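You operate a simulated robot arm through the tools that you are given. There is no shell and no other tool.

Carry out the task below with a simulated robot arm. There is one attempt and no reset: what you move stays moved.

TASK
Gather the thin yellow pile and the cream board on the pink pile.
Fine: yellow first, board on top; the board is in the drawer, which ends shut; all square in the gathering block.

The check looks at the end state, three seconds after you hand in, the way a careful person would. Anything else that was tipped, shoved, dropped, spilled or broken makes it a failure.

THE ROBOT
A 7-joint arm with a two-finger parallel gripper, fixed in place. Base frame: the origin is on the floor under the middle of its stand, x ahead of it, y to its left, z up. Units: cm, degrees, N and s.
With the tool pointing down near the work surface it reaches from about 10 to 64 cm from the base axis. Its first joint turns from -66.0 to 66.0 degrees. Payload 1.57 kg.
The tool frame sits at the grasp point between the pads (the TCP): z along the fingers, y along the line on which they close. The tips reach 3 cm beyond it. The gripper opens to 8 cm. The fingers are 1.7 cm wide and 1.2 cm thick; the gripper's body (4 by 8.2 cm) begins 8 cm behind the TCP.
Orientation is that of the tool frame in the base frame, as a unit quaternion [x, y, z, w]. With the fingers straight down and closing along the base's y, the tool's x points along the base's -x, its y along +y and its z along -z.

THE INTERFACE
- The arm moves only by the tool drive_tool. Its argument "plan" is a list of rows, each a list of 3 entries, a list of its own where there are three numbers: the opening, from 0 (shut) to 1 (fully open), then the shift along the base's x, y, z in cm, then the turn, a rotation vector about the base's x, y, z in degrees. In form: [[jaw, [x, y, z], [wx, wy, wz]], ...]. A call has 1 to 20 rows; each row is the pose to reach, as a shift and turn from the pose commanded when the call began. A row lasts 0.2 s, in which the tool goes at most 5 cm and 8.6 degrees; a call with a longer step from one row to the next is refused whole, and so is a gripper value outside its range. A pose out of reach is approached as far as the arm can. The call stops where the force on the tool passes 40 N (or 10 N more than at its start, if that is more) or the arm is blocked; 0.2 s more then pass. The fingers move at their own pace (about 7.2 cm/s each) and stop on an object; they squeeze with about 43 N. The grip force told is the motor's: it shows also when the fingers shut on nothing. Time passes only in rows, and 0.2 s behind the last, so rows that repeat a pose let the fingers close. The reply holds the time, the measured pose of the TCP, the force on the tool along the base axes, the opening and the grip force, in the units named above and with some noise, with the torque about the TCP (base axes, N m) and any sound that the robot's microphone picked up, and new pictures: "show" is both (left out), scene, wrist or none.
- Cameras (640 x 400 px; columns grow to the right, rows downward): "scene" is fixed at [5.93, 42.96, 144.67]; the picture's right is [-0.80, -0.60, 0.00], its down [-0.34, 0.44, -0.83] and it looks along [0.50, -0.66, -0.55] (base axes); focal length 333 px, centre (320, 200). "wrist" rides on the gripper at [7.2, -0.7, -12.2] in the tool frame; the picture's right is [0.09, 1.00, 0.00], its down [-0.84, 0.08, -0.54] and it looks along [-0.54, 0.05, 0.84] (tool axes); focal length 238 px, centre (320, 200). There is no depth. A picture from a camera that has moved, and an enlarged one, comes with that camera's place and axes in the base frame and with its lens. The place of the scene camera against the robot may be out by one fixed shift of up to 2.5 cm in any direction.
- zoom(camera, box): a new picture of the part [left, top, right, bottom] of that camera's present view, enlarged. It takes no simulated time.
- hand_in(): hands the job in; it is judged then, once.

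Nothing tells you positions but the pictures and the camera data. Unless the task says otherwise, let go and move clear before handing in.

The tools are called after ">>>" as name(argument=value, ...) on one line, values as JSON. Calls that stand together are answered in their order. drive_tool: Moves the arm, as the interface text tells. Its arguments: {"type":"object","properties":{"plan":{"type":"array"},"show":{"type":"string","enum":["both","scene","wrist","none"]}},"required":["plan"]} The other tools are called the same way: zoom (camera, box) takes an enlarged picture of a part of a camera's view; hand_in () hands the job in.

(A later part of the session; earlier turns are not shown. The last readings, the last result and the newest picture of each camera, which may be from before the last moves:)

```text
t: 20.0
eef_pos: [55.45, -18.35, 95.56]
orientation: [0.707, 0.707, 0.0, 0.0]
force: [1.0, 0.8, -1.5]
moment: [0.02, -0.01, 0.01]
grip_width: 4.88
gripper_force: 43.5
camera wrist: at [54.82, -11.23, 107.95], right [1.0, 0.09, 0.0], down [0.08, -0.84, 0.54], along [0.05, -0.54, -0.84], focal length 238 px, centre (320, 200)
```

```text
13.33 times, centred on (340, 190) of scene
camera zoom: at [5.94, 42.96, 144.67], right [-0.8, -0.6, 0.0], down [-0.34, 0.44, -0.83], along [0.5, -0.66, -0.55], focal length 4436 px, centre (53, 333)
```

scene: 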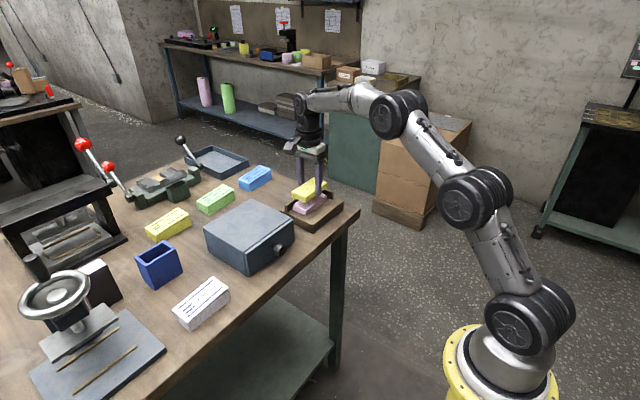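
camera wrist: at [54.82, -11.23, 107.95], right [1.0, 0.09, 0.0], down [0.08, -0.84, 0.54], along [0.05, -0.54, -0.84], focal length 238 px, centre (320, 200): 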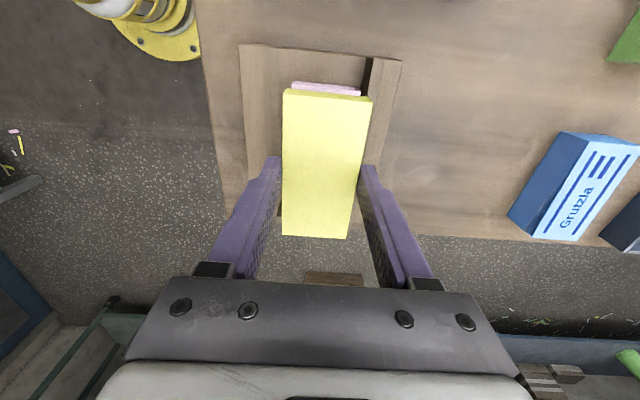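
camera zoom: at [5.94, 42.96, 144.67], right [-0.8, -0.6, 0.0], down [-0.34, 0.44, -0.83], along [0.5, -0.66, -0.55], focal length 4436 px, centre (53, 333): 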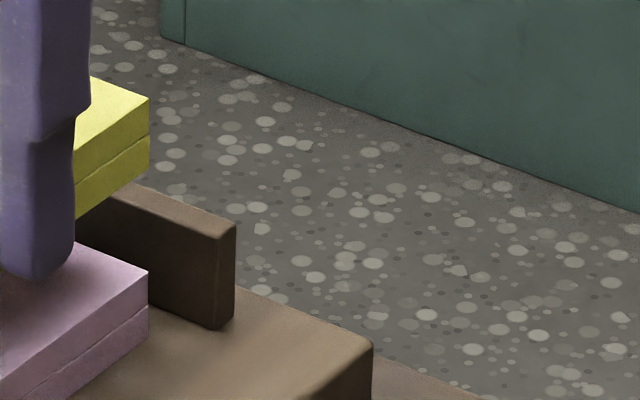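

The wall tops stand about 0.6 cm above the pink pile, and my fingertips sit about 0.3 cm above the yellow pile's bottom. So I'll lower to where the tips just clear the wall (about 0.4 cm release gap), nudging −0.08 in y.

>>> drive_tool(plan=[[0, [0, -0.08, -0.6], [0, 0, 0]], [0, [0, -0.08, -1.2], [0, 0, 0]], [0, [0, -0.08, -1.7], [0, 0, 0]], [0, [0, -0.08, -2.0], [0, 0, 0]], [0, [0, -0.08, -2.2], [0, 0, 0]], [0, [0, -0.08, -2.2], [0, 0, 0]]], show="both")

>>> zoom(camera="scene", box=[280, 185, 335, 220])

>>> zoom(camera="wrist", box=[260, 60, 410, 160])

```text
t: 21.4
eef_pos: [55.53, -18.49, 93.49]
orientation: [0.707, 0.707, 0.001, 0.0]
force: [-0.5, -0.2, 0.1]
moment: [-0.02, 0.03, -0.03]
grip_width: 4.89
gripper_force: 42.8
camera wrist: at [54.84, -11.3, 105.78], right [1.0, 0.09, 0.0], down [0.08, -0.84, 0.54], along [0.05, -0.54, -0.84], focal length 238 px, centre (320, 200)
```

scene: 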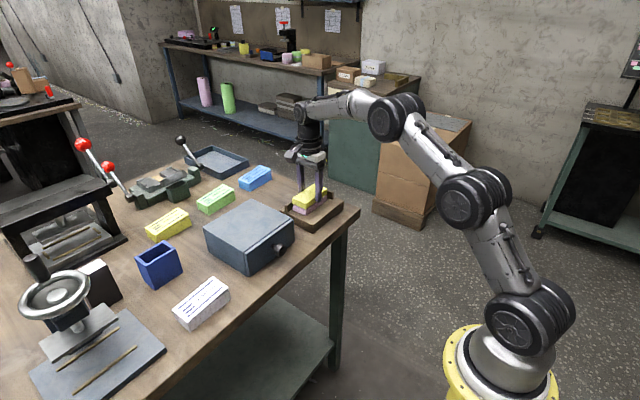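
wrist: 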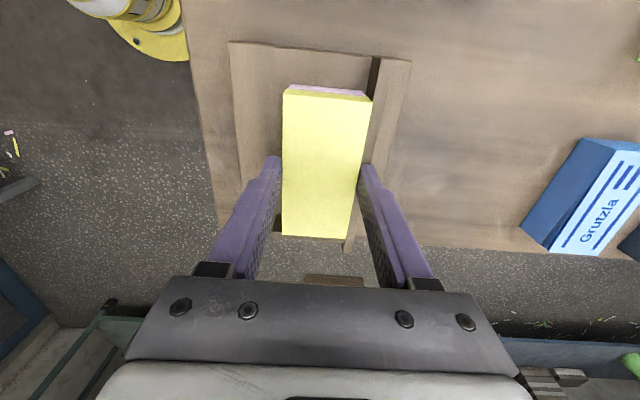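

```text
11.43 times, centred on (308, 202) of scene
camera zoom: at [5.93, 42.96, 144.67], right [-0.8, -0.6, 0.0], down [-0.34, 0.44, -0.83], along [0.5, -0.66, -0.55], focal length 3802 px, centre (463, 171)
```

zoom: 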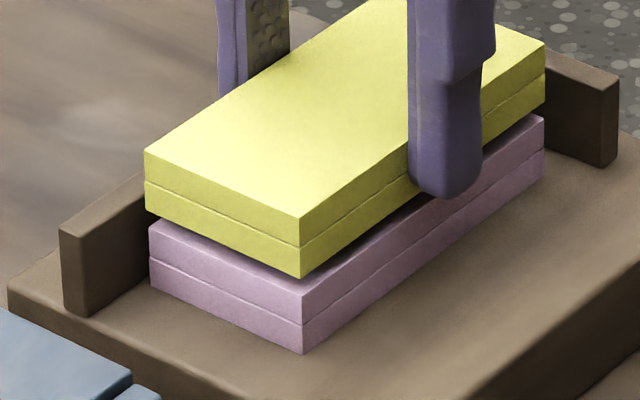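

```text
4.00 times, centred on (335, 110) of wrist
camera zoom: at [54.84, -11.3, 105.78], right [1.0, 0.09, 0.0], down [0.08, -0.84, 0.54], along [0.05, -0.54, -0.84], focal length 953 px, centre (260, 560)
```

zoom: 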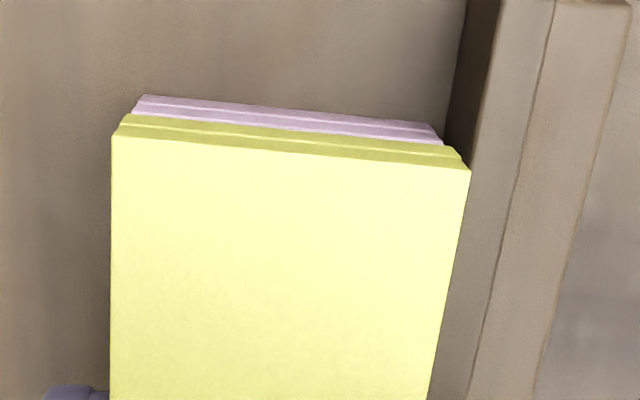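

Alignment is excellent and the gap to the pink pile is about 0.55 cm. I'll lower one more millimetre, open just slightly to release, then rise straight up.

>>> drive_tool(plan=[[0, [0, 0, -0.1], [0, 0, 0]], [0, [0, 0, -0.12], [0, 0, 0]], [0.68, [0, 0, -0.12], [0, 0, 0]], [0.68, [0, 0, -0.12], [0, 0, 0]], [0.68, [0, 0, -0.12], [0, 0, 0]]], show="both")

>>> zoom(camera="scene", box=[280, 185, 335, 220])

>>> zoom(camera="wrist", box=[260, 60, 410, 160])

```text
t: 22.6
eef_pos: [55.52, -18.53, 93.44]
orientation: [0.707, 0.707, 0.001, 0.0]
force: [-1.3, -0.5, 7.5]
moment: [-0.01, -0.17, 0.01]
grip_width: 5.27
gripper_force: 0.1
camera wrist: at [54.84, -11.29, 105.76], right [1.0, 0.09, 0.0], down [0.08, -0.84, 0.54], along [0.05, -0.54, -0.84], focal length 238 px, centre (320, 200)
```

scene: 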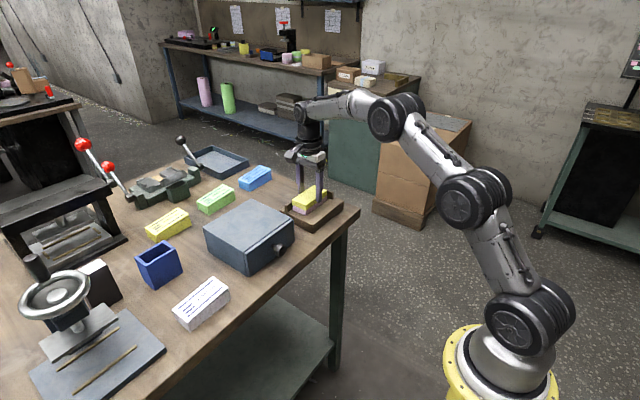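
wrist: 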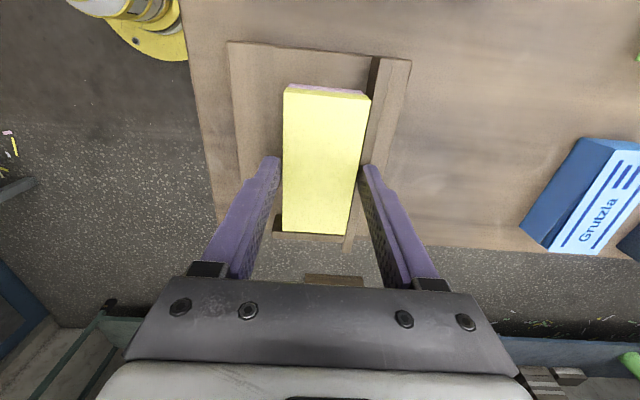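

```text
11.43 times, centred on (308, 202) of scene
camera zoom: at [5.92, 42.96, 144.67], right [-0.8, -0.6, 0.0], down [-0.34, 0.44, -0.83], along [0.5, -0.66, -0.55], focal length 3802 px, centre (463, 171)
```

zoom: 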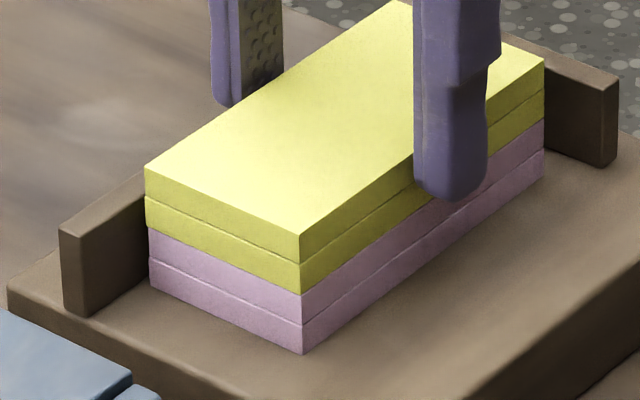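

```text
4.00 times, centred on (335, 110) of wrist
camera zoom: at [54.84, -11.29, 105.76], right [1.0, 0.09, 0.0], down [0.08, -0.84, 0.54], along [0.05, -0.54, -0.84], focal length 953 px, centre (260, 560)
```

zoom: 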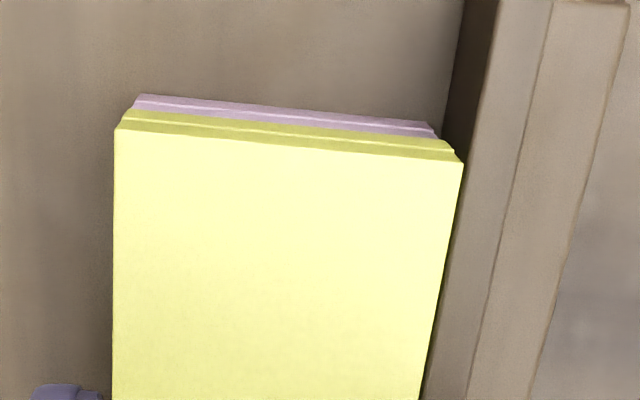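

The yellow pile landed flush on the pink pile; the far fingertip is lightly touching the wall top, so I lift straight up now. Then I'll view the stack from above.

>>> drive_tool(plan=[[0.68, [0, 0, 0.3], [0, 0, 0]], [0.68, [0, 0, 1.0], [0, 0, 0]], [0.68, [0, 0, 2.0], [0, 0, 0]], [0.68, [0, 0, 4.0], [0, 0, 0]], [1, [0, 1.5, 7], [0, 0, 0]], [1, [0, 4, 9], [0, 0, 0]], [1, [0, 7, 11], [0, 0, 0]], [1, [0, 7, 11], [0, 0, 0]]], show="both")

>>> zoom(camera="wrist", box=[240, 90, 400, 260])

>>> zoom(camera="scene", box=[275, 175, 350, 225])

```text
t: 24.4
eef_pos: [55.45, -11.23, 104.4]
orientation: [0.707, 0.707, 0.001, 0.0]
force: [-0.2, 0.4, 0.3]
moment: [0.05, 0.03, -0.01]
grip_width: 8.02
gripper_force: 0.1
camera wrist: at [54.81, -4.15, 116.68], right [1.0, 0.09, 0.0], down [0.08, -0.84, 0.54], along [0.05, -0.54, -0.84], focal length 238 px, centre (320, 200)
```

scene: 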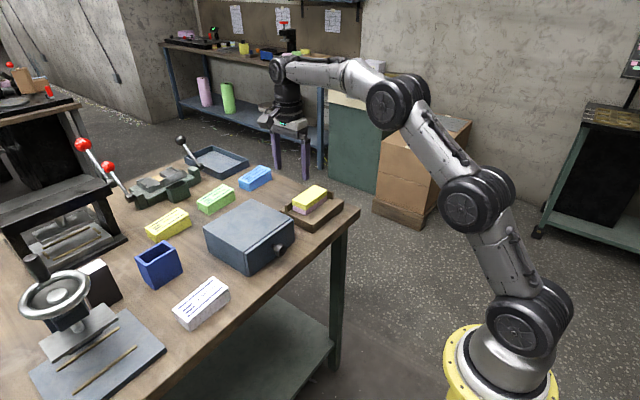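
wrist: 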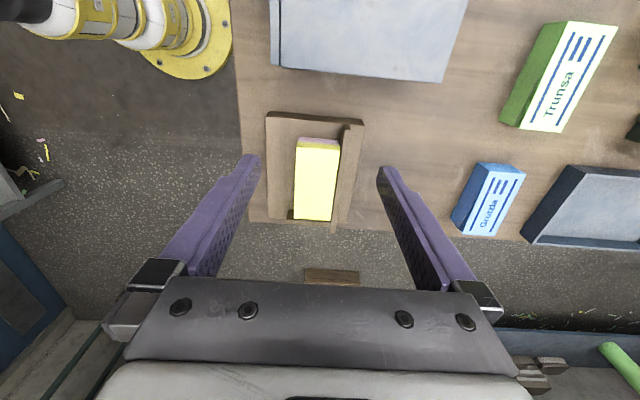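

```text
2.35 times, centred on (320, 175) of wrist
camera zoom: at [54.81, -4.15, 116.68], right [1.0, 0.09, 0.0], down [0.08, -0.84, 0.54], along [0.05, -0.54, -0.84], focal length 561 px, centre (320, 259)
```

zoom: 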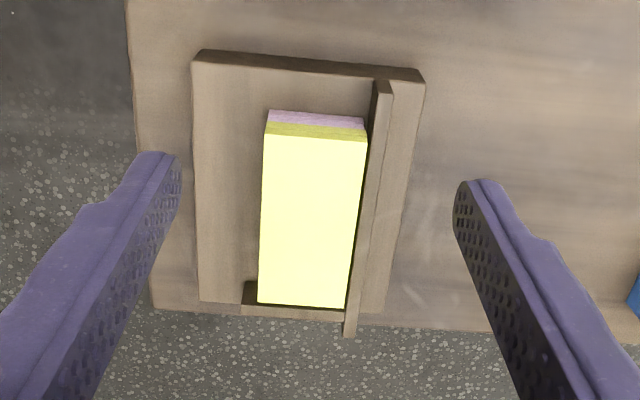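

```text
8.00 times, centred on (312, 200) of scene
camera zoom: at [5.93, 42.96, 144.67], right [-0.8, -0.6, 0.0], down [-0.34, 0.44, -0.83], along [0.5, -0.66, -0.55], focal length 2661 px, centre (380, 200)
```

zoom: 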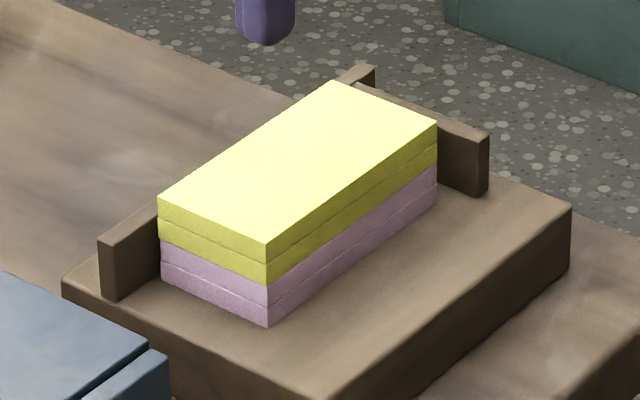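

The stack is square so far. Next I turn the gripper back (closing along y) and move in front of the drawer to look at the knob up close.

>>> drive_tool(plan=[[1, [-1, 1.2, 0], [0, 0, 8.2]], [1, [-2, 2.4, 0], [0, 0, 16.4]], [1, [-3, 3.6, 0], [0, 0, 24.6]], [1, [-4, 4.9, 0], [0, 0, 32.8]], [1, [-5, 6.2, 0], [0, 0, 41]], [1, [-6, 7.4, 0], [0, 0, 49.2]], [1, [-7, 8.6, -0.5], [0, 0, 57.4]], [1, [-8.2, 9.9, -1.5], [0, 0, 65.6]], [1, [-9.4, 11.2, -2.5], [0, 0, 73.8]], [1, [-10.5, 12.4, -3.5], [0, 0, 82]], [1, [-11.58, 13.53, -4.4], [0, 0, 90]], [1, [-11.58, 13.53, -4.4], [0, 0, 90]]], show="both")

>>> zoom(camera="wrist", box=[240, 140, 400, 280])

>>> zoom(camera="scene", box=[195, 190, 305, 280])

```text
t: 27.0
eef_pos: [43.85, 1.93, 100.03]
orientation: [-0.001, 1.0, 0.0, 0.0]
force: [-0.4, -0.1, -0.1]
moment: [0.0, 0.01, -0.02]
grip_width: 7.98
gripper_force: 0.1
camera wrist: at [36.73, 1.24, 112.19], right [-0.09, 1.0, 0.0], down [0.84, 0.08, 0.54], along [0.54, 0.05, -0.84], focal length 238 px, centre (320, 200)
```

scene: 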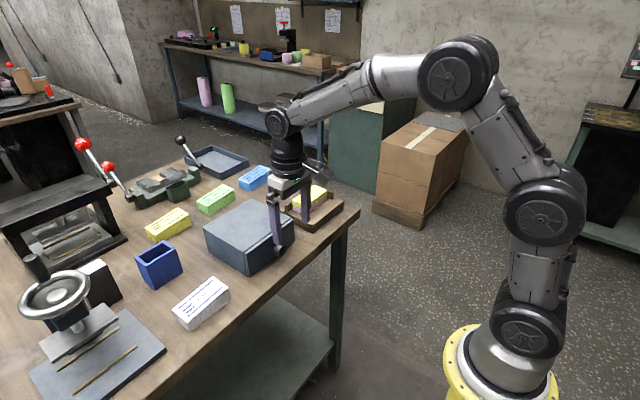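
wrist: 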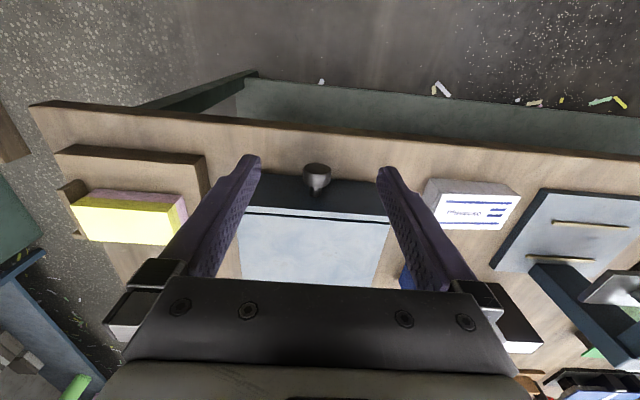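

```text
2.86 times, centred on (320, 210) of wrist
camera zoom: at [36.73, 1.24, 112.19], right [-0.09, 1.0, 0.0], down [0.84, 0.08, 0.54], along [0.54, 0.05, -0.84], focal length 681 px, centre (320, 171)
```

zoom: 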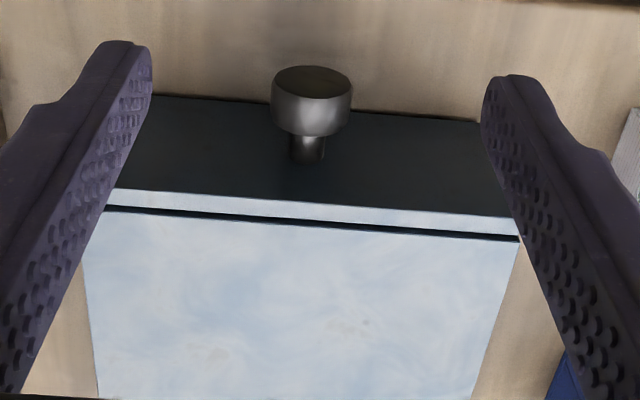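

```text
4.44 times, centred on (250, 235) of scene
camera zoom: at [5.93, 42.96, 144.67], right [-0.8, -0.6, 0.0], down [-0.34, 0.44, -0.83], along [0.5, -0.66, -0.55], focal length 1479 px, centre (631, 44)
```

zoom: 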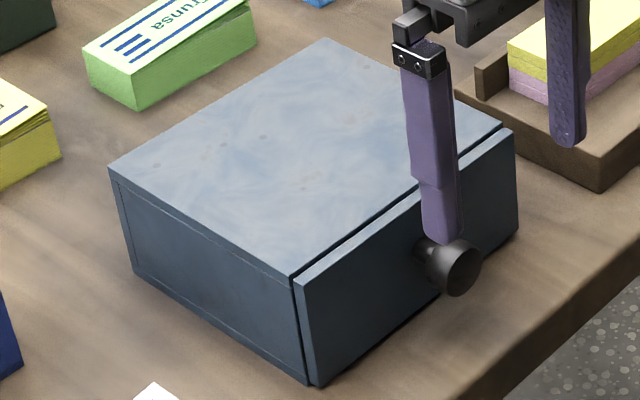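

The knob's head is about 3 cm across, centred near y≈1.98, z≈89.25, spanning x≈47.6–49.1. I'll move above it and descend partway, then check.

>>> drive_tool(plan=[[1, [2, 0, 0], [0, 0, 0]], [1, [4.35, 0, 0], [0, 0, 0]], [1, [4.35, 0, -2], [0, 0, 0]], [1, [4.35, 0, -4], [0, 0, 0]], [1, [4.35, 0, -6], [0, 0, 0]], [1, [4.35, 0, -8], [0, 0, 0]], [1, [4.35, 0, -8], [0, 0, 0]]], show="both")

>>> zoom(camera="wrist", box=[230, 130, 410, 280])

>>> zoom(camera="scene", box=[225, 195, 305, 275])

```text
t: 28.6
eef_pos: [48.25, 2.01, 92.03]
orientation: [0.0, 1.0, 0.0, -0.001]
force: [0.4, -0.7, 0.4]
moment: [0.02, 0.0, 0.01]
grip_width: 8.02
gripper_force: 0.0
camera wrist: at [41.05, 1.35, 104.31], right [-0.09, 1.0, 0.0], down [0.84, 0.08, 0.54], along [0.54, 0.05, -0.84], focal length 238 px, centre (320, 200)
```

scene: 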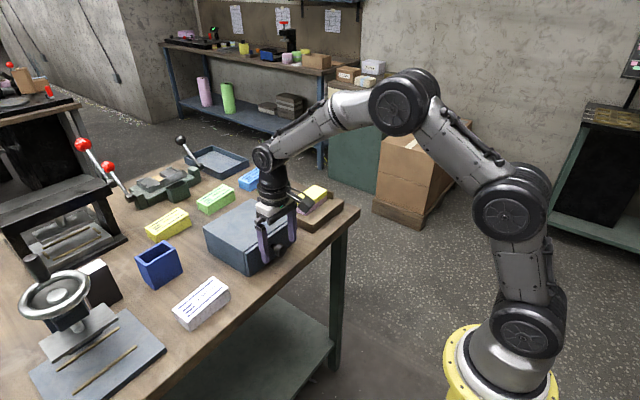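
wrist: 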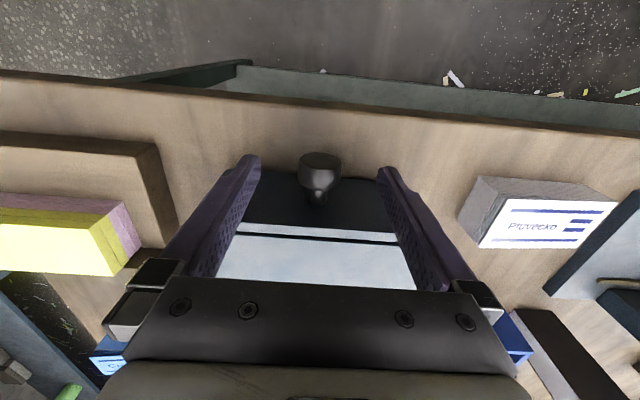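

```text
2.67 times, centred on (320, 205) of wrist
camera zoom: at [41.05, 1.35, 104.31], right [-0.09, 1.0, 0.0], down [0.84, 0.08, 0.54], along [0.54, 0.05, -0.84], focal length 636 px, centre (320, 187)
```

zoom: 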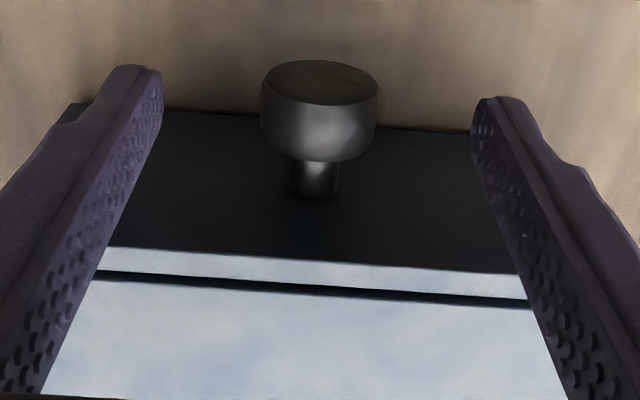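

```text
5.00 times, centred on (265, 235) of scene
camera zoom: at [5.93, 42.96, 144.67], right [-0.8, -0.6, 0.0], down [-0.34, 0.44, -0.83], along [0.5, -0.66, -0.55], focal length 1663 px, centre (595, 25)
```

zoom: 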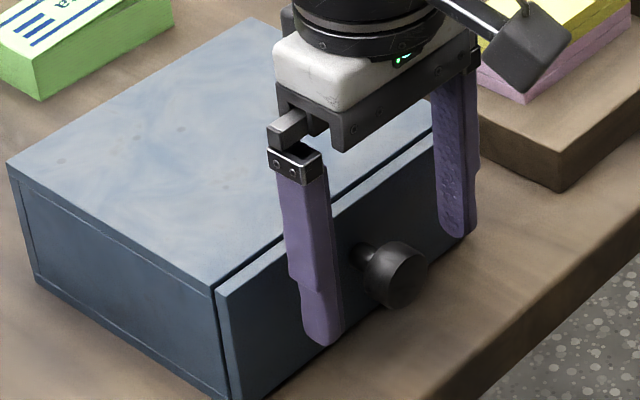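

The knob lies neatly between the fingers (axis near y 1.95, z 89.06). I'll descend the last 3 cm and close on it.

>>> drive_tool(plan=[[1, [0.05, -0.05, -1], [0, 0, 0]], [1, [0.05, -0.05, -2], [0, 0, 0]], [1, [0.05, -0.05, -2.9], [0, 0, 0]], [1, [0.05, -0.05, -2.9], [0, 0, 0]], [0, [0.05, -0.05, -2.9], [0, 0, 0]], [0, [0.05, -0.05, -2.9], [0, 0, 0]], [0, [0.05, -0.05, -2.9], [0, 0, 0]], [0, [0.05, -0.05, -2.9], [0, 0, 0]]], show="both")

>>> zoom(camera="scene", box=[225, 195, 305, 275])

```text
t: 30.4
eef_pos: [48.27, 2.07, 89.05]
orientation: [0.0, 1.0, 0.0, 0.0]
force: [-0.2, -3.9, -1.9]
moment: [-0.1, -0.18, 0.04]
grip_width: 2.93
gripper_force: 39.1
camera wrist: at [41.16, 1.33, 101.35], right [-0.09, 1.0, 0.0], down [0.84, 0.08, 0.54], along [0.54, 0.05, -0.84], focal length 238 px, centre (320, 200)
```

scene: 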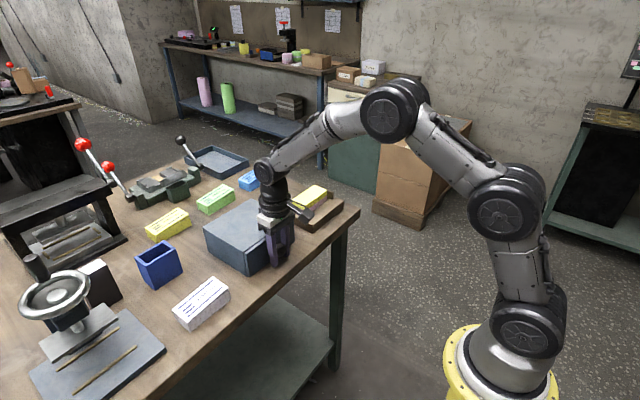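
wrist: 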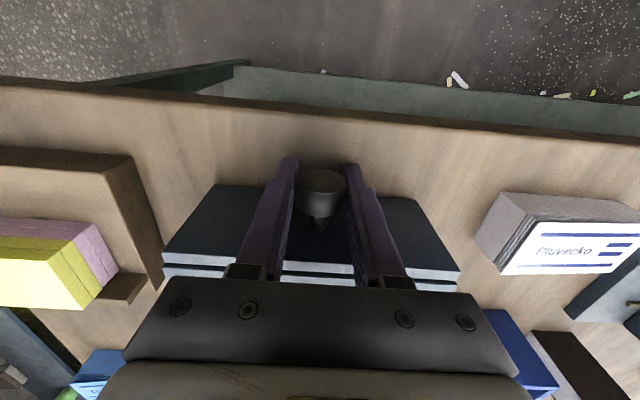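

```text
5.00 times, centred on (265, 235) of scene
camera zoom: at [5.94, 42.95, 144.67], right [-0.8, -0.6, 0.0], down [-0.34, 0.44, -0.83], along [0.5, -0.66, -0.55], focal length 1663 px, centre (595, 25)
```

zoom: 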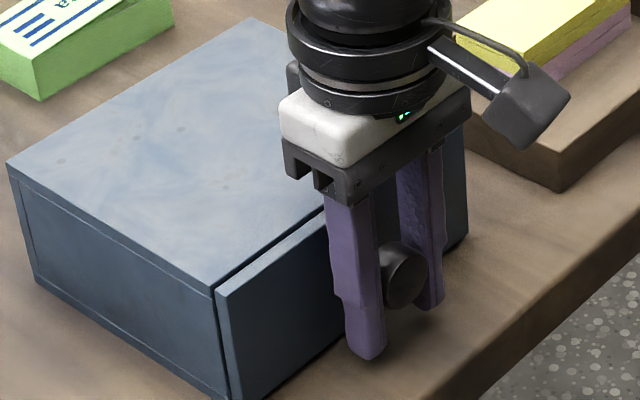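

Knob gripped (2.93 cm). I'll pull slowly toward −x by 2 cm first and watch whether only the drawer moves.

>>> drive_tool(plan=[[0, [-0.3, -0.03, 0], [0, 0, 0]], [0, [-0.7, -0.03, 0], [0, 0, 0]], [0, [-1.2, -0.03, 0], [0, 0, 0]], [0, [-1.6, -0.03, 0], [0, 0, 0]], [0, [-2.0, -0.03, 0], [0, 0, 0]]], show="both")

>>> zoom(camera="scene", box=[195, 190, 315, 290])

```text
t: 31.6
eef_pos: [46.31, 2.02, 89.05]
orientation: [-0.001, 1.0, 0.0, 0.001]
force: [-0.1, 5.7, -2.2]
moment: [0.19, 0.06, -0.11]
grip_width: 2.96
gripper_force: 39.5
camera wrist: at [39.16, 1.32, 101.35], right [-0.09, 1.0, 0.0], down [0.84, 0.08, 0.54], along [0.54, 0.05, -0.84], focal length 238 px, centre (320, 200)
```

scene: 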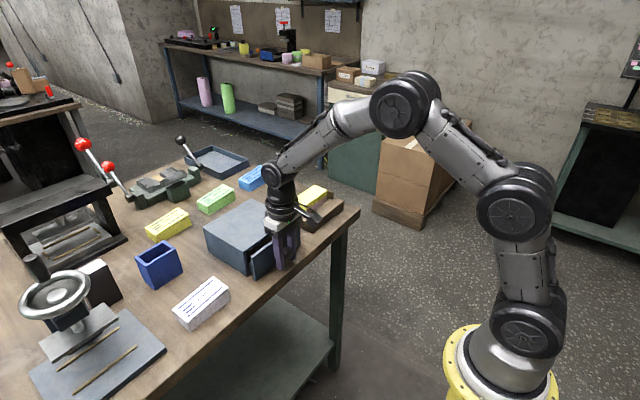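
wrist: 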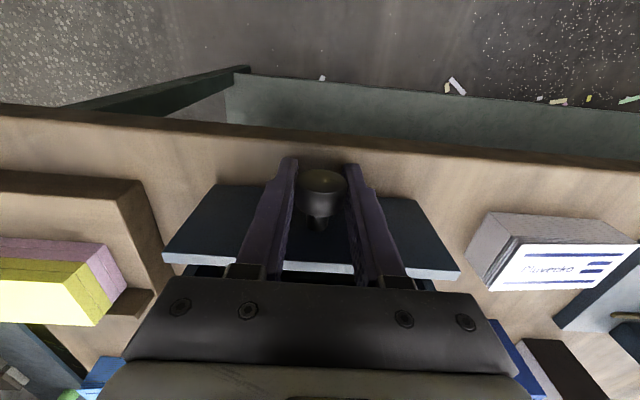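

```text
4.00 times, centred on (255, 240) of scene
camera zoom: at [5.94, 42.97, 144.66], right [-0.8, -0.6, 0.0], down [-0.34, 0.44, -0.83], along [0.5, -0.66, -0.55], focal length 1331 px, centre (580, 40)
```

zoom: 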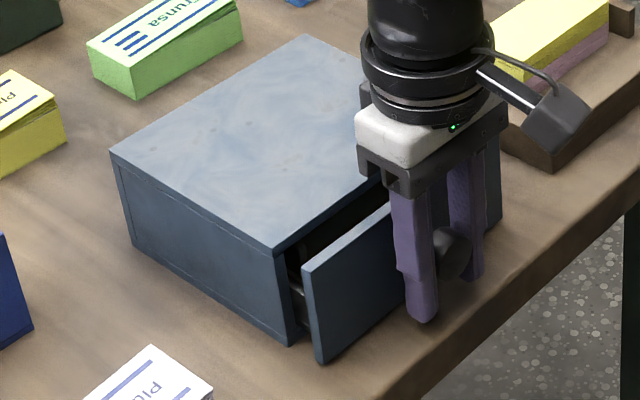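

The drawer slides cleanly while the box stays put. I'll keep pulling to about 8 cm total and check again.

>>> drive_tool(plan=[[0, [-0.6, 0.02, 0], [0, 0, 0]], [0, [-1.2, 0.02, 0], [0, 0, 0]], [0, [-1.8, 0.02, 0], [0, 0, 0]], [0, [-2.4, 0.02, 0], [0, 0, 0]], [0, [-3.0, 0.02, 0], [0, 0, 0]], [0, [-3.6, 0.02, 0], [0, 0, 0]], [0, [-4.2, 0.02, 0], [0, 0, 0]], [0, [-4.8, 0.02, 0], [0, 0, 0]], [0, [-5.4, 0.02, 0], [0, 0, 0]], [0, [-6.0, 0.02, 0], [0, 0, 0]]], show="both")

>>> zoom(camera="scene", box=[195, 190, 315, 290])

```text
t: 33.8
eef_pos: [40.45, 1.98, 89.11]
orientation: [-0.001, 1.0, 0.0, 0.0]
force: [2.0, 7.9, -0.2]
moment: [0.0, 0.47, -0.2]
grip_width: 2.95
gripper_force: 38.8
camera wrist: at [33.2, 1.32, 101.35], right [-0.09, 1.0, 0.0], down [0.84, 0.08, 0.54], along [0.54, 0.05, -0.84], focal length 238 px, centre (320, 200)
```

scene: 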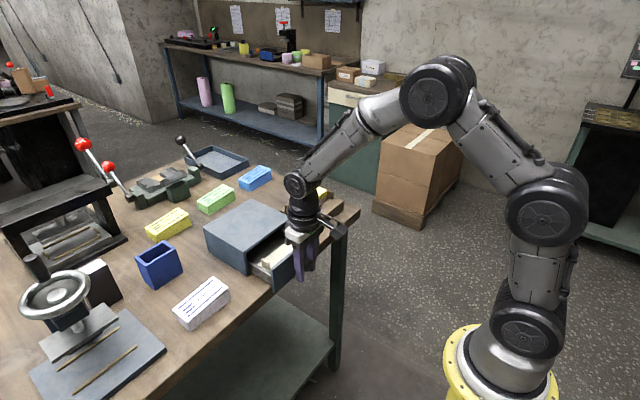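
wrist: 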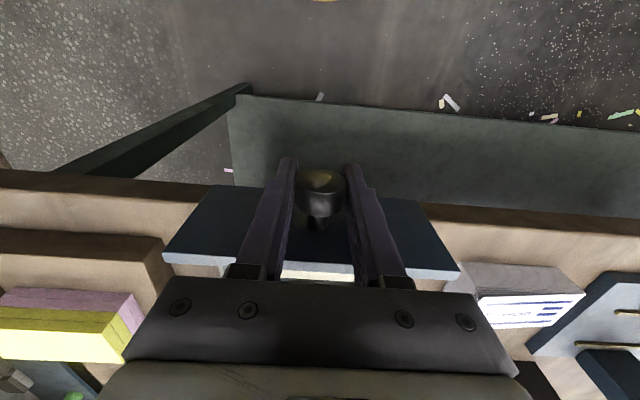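

```text
4.00 times, centred on (255, 240) of scene
camera zoom: at [5.94, 42.98, 144.66], right [-0.8, -0.6, 0.0], down [-0.34, 0.44, -0.83], along [0.5, -0.66, -0.55], focal length 1331 px, centre (580, 40)
```

zoom: 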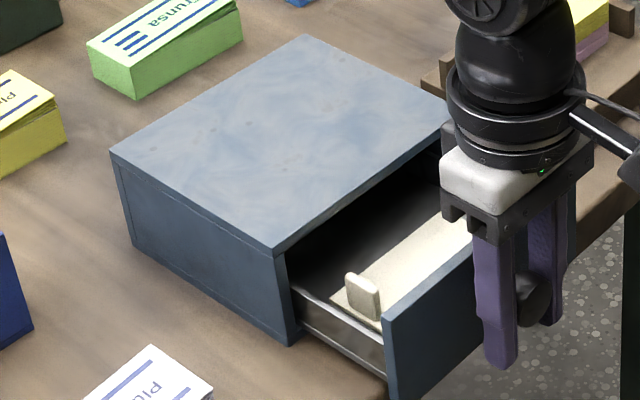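

The drawer is open about 8 cm and shows a cream piece inside with a small upright block near it. Let me zoom to understand what these are.

>>> zoom(camera="scene", box=[260, 230, 315, 285])

>>> zoom(camera="wrist", box=[150, 170, 480, 290])

```text
7.27 times, centred on (288, 258) of scene
camera zoom: at [5.94, 42.98, 144.66], right [-0.8, -0.6, 0.0], down [-0.34, 0.44, -0.83], along [0.5, -0.66, -0.55], focal length 2420 px, centre (556, -218)
```

zoom: 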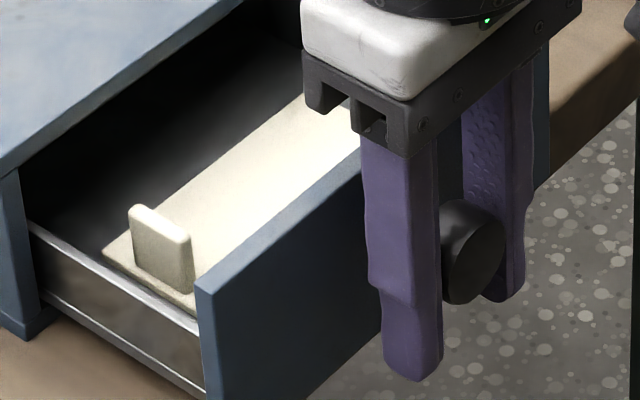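

```text
1.94 times, centred on (315, 230) of wrist
camera zoom: at [33.2, 1.32, 101.35], right [-0.09, 1.0, 0.0], down [0.84, 0.08, 0.54], along [0.54, 0.05, -0.84], focal length 462 px, centre (330, 142)
```

zoom: 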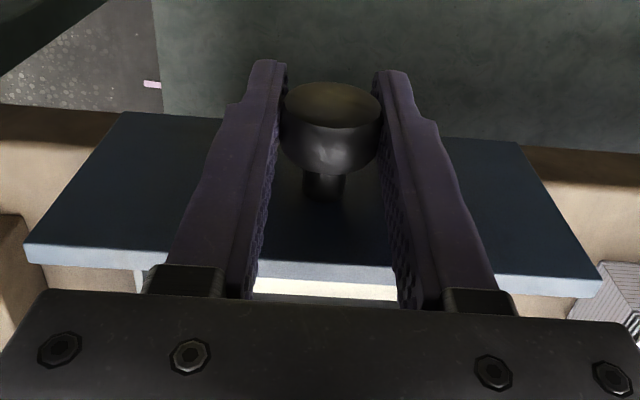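

The cream board lies flat in the drawer and seems to carry a small upright tab at its +y end. I'll let go of the knob, rise straight up, and look down into the drawer.

>>> drive_tool(plan=[[1, [0, 0, 0], [0, 0, 0]], [1, [0, 0, 0], [0, 0, 0]], [1, [0, 0, 0], [0, 0, 0]], [1, [0, 0, 2], [0, 0, 0]], [1, [0, 0, 5], [0, 0, 0]], [1, [0, 0, 8.5], [0, 0, 0]], [1, [0, 0, 12], [0, 0, 0]], [1, [0, 0, 16], [0, 0, 0]], [1, [0, 0, 16], [0, 0, 0]]], show="both")

>>> zoom(camera="wrist", box=[230, 150, 410, 290])

>>> zoom(camera="scene", box=[195, 190, 315, 290])

```text
t: 35.8
eef_pos: [40.34, 2.03, 105.31]
orientation: [-0.001, 1.0, 0.0, 0.0]
force: [-0.4, -0.8, 0.1]
moment: [0.01, 0.0, 0.01]
grip_width: 8.03
gripper_force: 0.0
camera wrist: at [33.24, 1.34, 117.56], right [-0.09, 1.0, 0.0], down [0.84, 0.08, 0.54], along [0.54, 0.05, -0.84], focal length 238 px, centre (320, 200)
```

scene: 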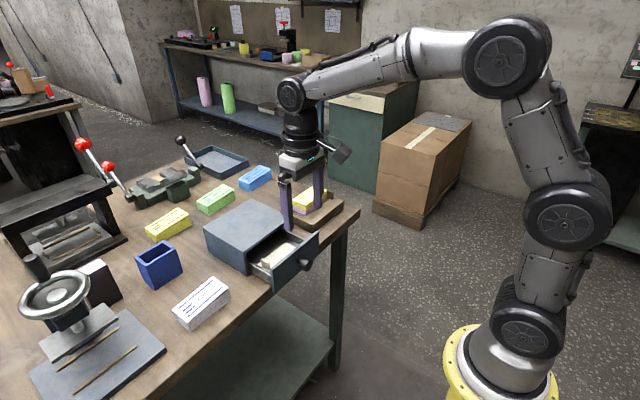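
wrist: 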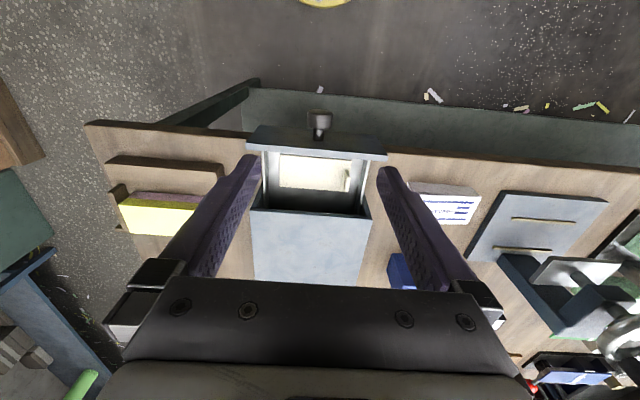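

```text
2.86 times, centred on (320, 220) of wrist
camera zoom: at [33.24, 1.34, 117.56], right [-0.09, 1.0, 0.0], down [0.84, 0.08, 0.54], along [0.54, 0.05, -0.84], focal length 681 px, centre (320, 143)
```

zoom: 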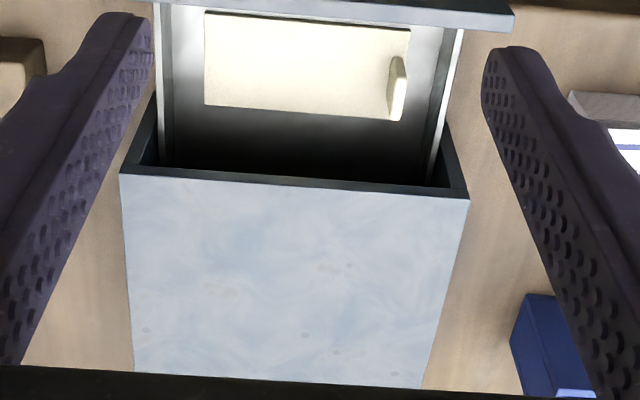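

```text
4.00 times, centred on (255, 240) of scene
camera zoom: at [5.93, 42.96, 144.67], right [-0.8, -0.6, 0.0], down [-0.34, 0.44, -0.83], along [0.5, -0.66, -0.55], focal length 1331 px, centre (580, 40)
```

zoom: 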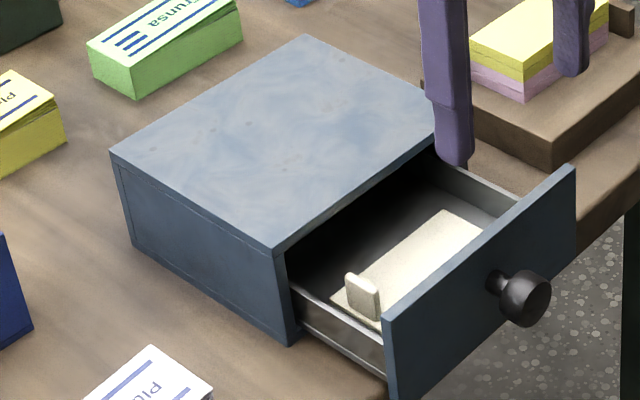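

The board has an upright tab near its +y end, thin along y — a handle my fingers can pinch with the current orientation. I'll move so the camera is more directly above it and measure the tab.

>>> drive_tool(plan=[[1, [3.2, 0.9, 0], [0, 0, 0]], [1, [6.4, 1.8, 0], [0, 0, 0]], [1, [9.6, 2.56, 0], [0, 0, 0]], [1, [9.6, 2.56, -1.09], [0, 0, 0]], [1, [9.6, 2.56, -1.09], [0, 0, 0]]], show="wrist")

>>> zoom(camera="wrist", box=[250, 50, 390, 170])

>>> zoom(camera="wrist", box=[320, 70, 370, 130])

>>> zoom(camera="scene", box=[265, 235, 310, 275])

```text
t: 37.0
eef_pos: [49.87, 4.45, 104.17]
orientation: [0.001, 1.0, 0.0, 0.0]
force: [-0.8, -0.2, 0.7]
moment: [-0.01, 0.01, 0.01]
grip_width: 7.99
gripper_force: 0.1
camera wrist: at [42.72, 3.85, 116.41], right [-0.09, 1.0, 0.0], down [0.84, 0.08, 0.54], along [0.54, 0.05, -0.84], focal length 238 px, centre (320, 200)
```

wrist: 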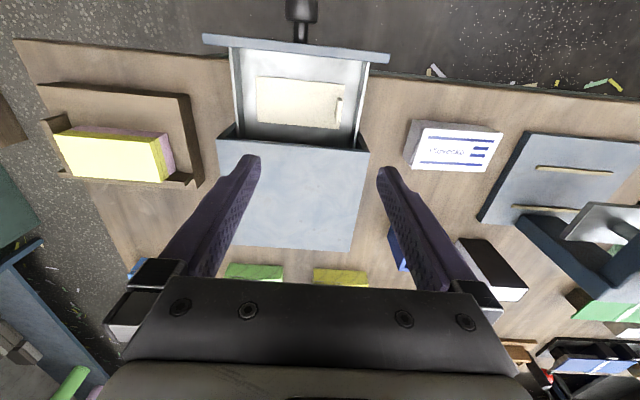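

```text
3.33 times, centred on (320, 110) of wrist
camera zoom: at [42.72, 3.85, 116.41], right [-0.09, 1.0, 0.0], down [0.84, 0.08, 0.54], along [0.54, 0.05, -0.84], focal length 794 px, centre (320, 500)
```

zoom: 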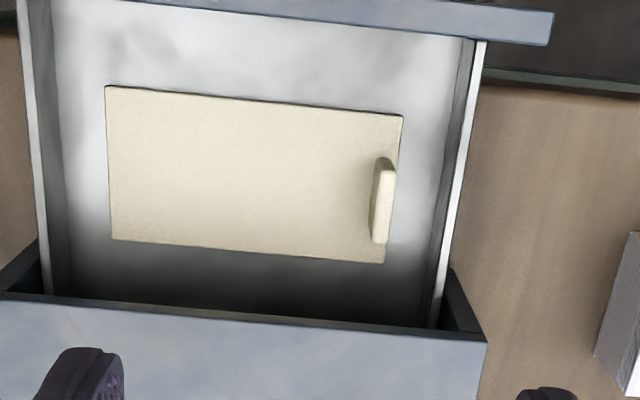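

```text
6.67 times, centred on (345, 100) of wrist
camera zoom: at [42.72, 3.85, 116.41], right [-0.09, 1.0, 0.0], down [0.84, 0.08, 0.54], along [0.54, 0.05, -0.84], focal length 1589 px, centre (153, 867)
```

zoom: 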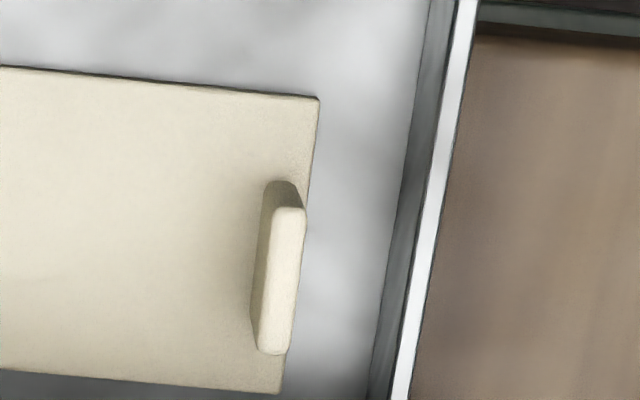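

```text
10.00 times, centred on (288, 255) of scene
camera zoom: at [5.93, 42.96, 144.67], right [-0.8, -0.6, 0.0], down [-0.34, 0.44, -0.83], along [0.5, -0.66, -0.55], focal length 3327 px, centre (645, -350)
```

zoom: 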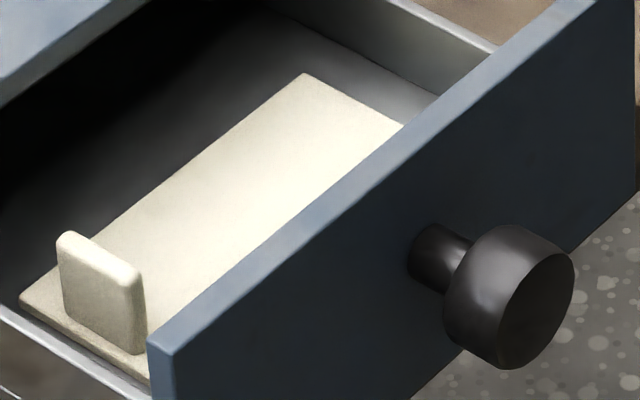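

The board (about 10 × 5 cm, centre ≈(48.7, 1.95)) is square in the drawer, with its tab at about x 47.5–49.9, y≈6.5, top z≈88.7. I'll narrow the jaws, hover above the tab and check alignment before descending.

>>> drive_tool(plan=[[0.15, [-0.6, 1, -1], [0, 0, 0]], [0.15, [-1.3, 1.98, -3], [0, 0, 0]], [0.15, [-1.3, 1.98, -5.5], [0, 0, 0]], [0.15, [-1.3, 1.98, -8], [0, 0, 0]], [0.15, [-1.3, 1.98, -10], [0, 0, 0]], [0.15, [-1.3, 1.98, -11], [0, 0, 0]], [0.15, [-1.3, 1.98, -11], [0, 0, 0]]], show="both")

>>> zoom(camera="wrist", box=[260, 120, 380, 220])

>>> zoom(camera="scene", box=[255, 215, 315, 275])

```text
t: 38.6
eef_pos: [48.67, 6.56, 92.88]
orientation: [0.0, 1.0, 0.0, 0.0]
force: [-0.6, -0.5, -0.1]
moment: [0.01, 0.01, -0.02]
grip_width: 1.21
gripper_force: 0.1
camera wrist: at [41.45, 5.84, 105.22], right [-0.09, 1.0, 0.0], down [0.84, 0.08, 0.54], along [0.54, 0.05, -0.84], focal length 238 px, centre (320, 200)
```

scene: 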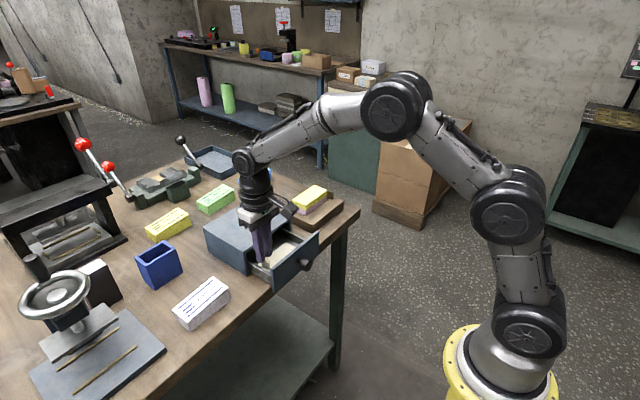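
wrist: 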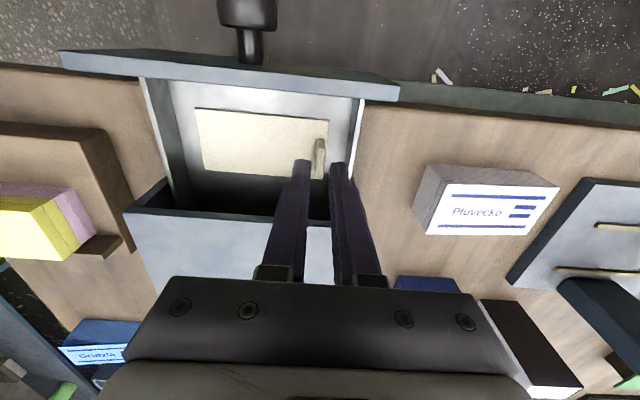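

```text
4.00 times, centred on (320, 170) of wrist
camera zoom: at [41.45, 5.84, 105.22], right [-0.09, 1.0, 0.0], down [0.84, 0.08, 0.54], along [0.54, 0.05, -0.84], focal length 953 px, centre (320, 320)
```

zoom: 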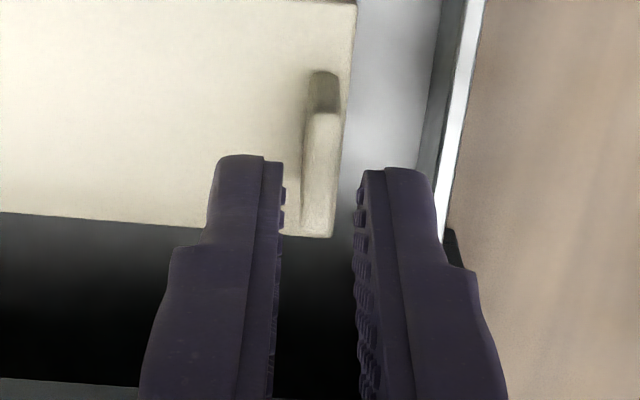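

```text
6.67 times, centred on (285, 245) of scene
camera zoom: at [5.93, 42.96, 144.67], right [-0.8, -0.6, 0.0], down [-0.34, 0.44, -0.83], along [0.5, -0.66, -0.55], focal length 2218 px, centre (553, -100)
```

zoom: 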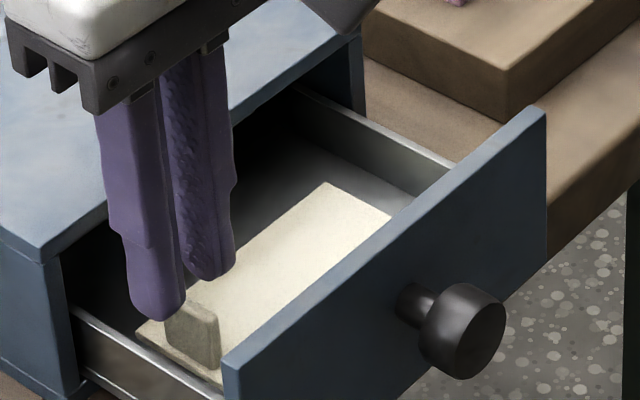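

The tab sits centred between the narrowed fingers. I'll descend straight down around the tab and check for contact.

>>> drive_tool(plan=[[0.15, [0, -0.02, -0.8], [0, 0, 0]], [0.15, [0, -0.02, -1.6], [0, 0, 0]], [0.15, [0, -0.02, -2.3], [0, 0, 0]], [0.15, [0, -0.02, -2.8], [0, 0, 0]], [0.15, [0, -0.02, -2.8], [0, 0, 0]]], show="both")

>>> zoom(camera="wrist", box=[260, 120, 380, 220])

>>> zoom(camera="scene", box=[255, 215, 315, 275])

```text
t: 39.8
eef_pos: [48.69, 6.44, 90.19]
orientation: [0.0, 1.0, 0.0, 0.0]
force: [-0.2, 0.7, 0.8]
moment: [-0.03, 0.02, -0.01]
grip_width: 1.2
gripper_force: 0.1
camera wrist: at [41.5, 5.79, 102.46], right [-0.09, 1.0, 0.0], down [0.84, 0.08, 0.54], along [0.54, 0.05, -0.84], focal length 238 px, centre (320, 200)
```

scene: 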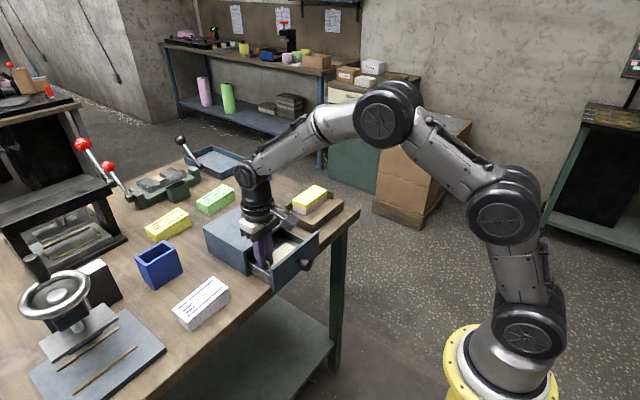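
wrist: 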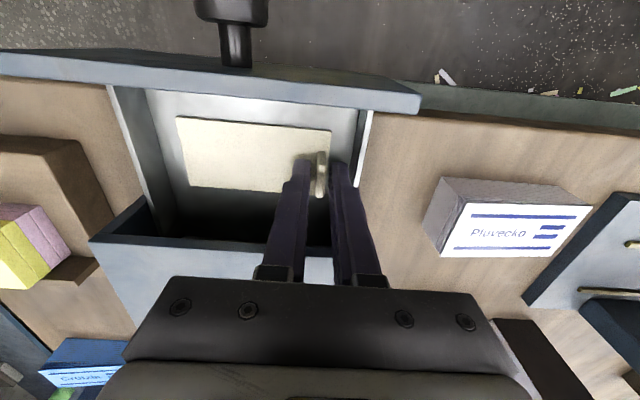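

```text
4.00 times, centred on (320, 170) of wrist
camera zoom: at [41.5, 5.79, 102.46], right [-0.09, 1.0, 0.0], down [0.84, 0.08, 0.54], along [0.54, 0.05, -0.84], focal length 953 px, centre (320, 320)
```

zoom: 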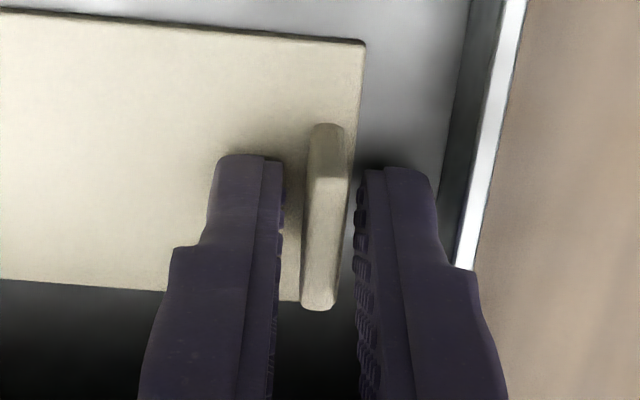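

```text
6.67 times, centred on (285, 245) of scene
camera zoom: at [5.93, 42.96, 144.67], right [-0.8, -0.6, 0.0], down [-0.34, 0.44, -0.83], along [0.5, -0.66, -0.55], focal length 2218 px, centre (553, -100)
```

zoom: 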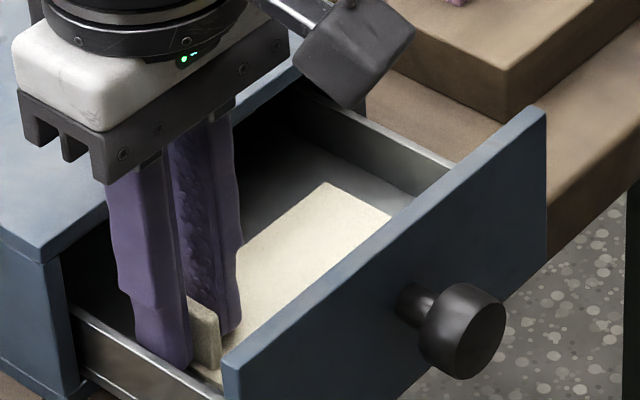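

The fingers straddle the tab with no contact force. I'll go 0.2 cm lower and close on it.

>>> drive_tool(plan=[[0.15, [0, 0, -0.1], [0, 0, 0]], [0.15, [0, 0, -0.2], [0, 0, 0]], [0, [0, 0, -0.2], [0, 0, 0]], [0, [0, 0, -0.2], [0, 0, 0]], [0, [0, 0, -0.2], [0, 0, 0]]], show="wrist")

>>> zoom(camera="wrist", box=[260, 120, 380, 220])

```text
t: 41.0
eef_pos: [48.69, 6.55, 89.99]
orientation: [0.0, 1.0, 0.0, -0.001]
force: [-0.4, -0.2, -0.7]
moment: [0.01, 0.01, 0.0]
grip_width: 0.45
gripper_force: 25.7
camera wrist: at [41.45, 5.81, 102.28], right [-0.09, 1.0, 0.0], down [0.84, 0.08, 0.54], along [0.54, 0.05, -0.84], focal length 238 px, centre (320, 200)
```

wrist: 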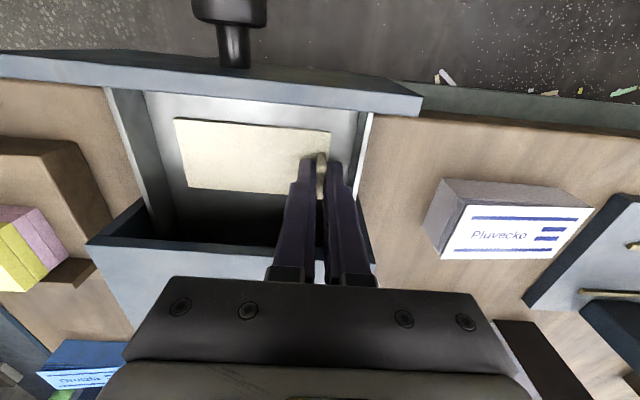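

```text
4.00 times, centred on (320, 170) of wrist
camera zoom: at [41.45, 5.81, 102.28], right [-0.09, 1.0, 0.0], down [0.84, 0.08, 0.54], along [0.54, 0.05, -0.84], focal length 953 px, centre (320, 320)
```

zoom: 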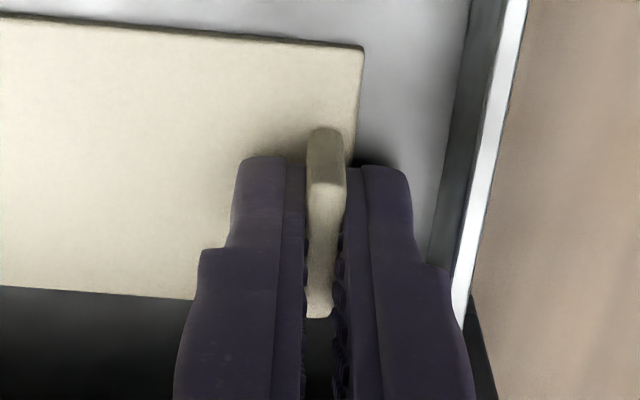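

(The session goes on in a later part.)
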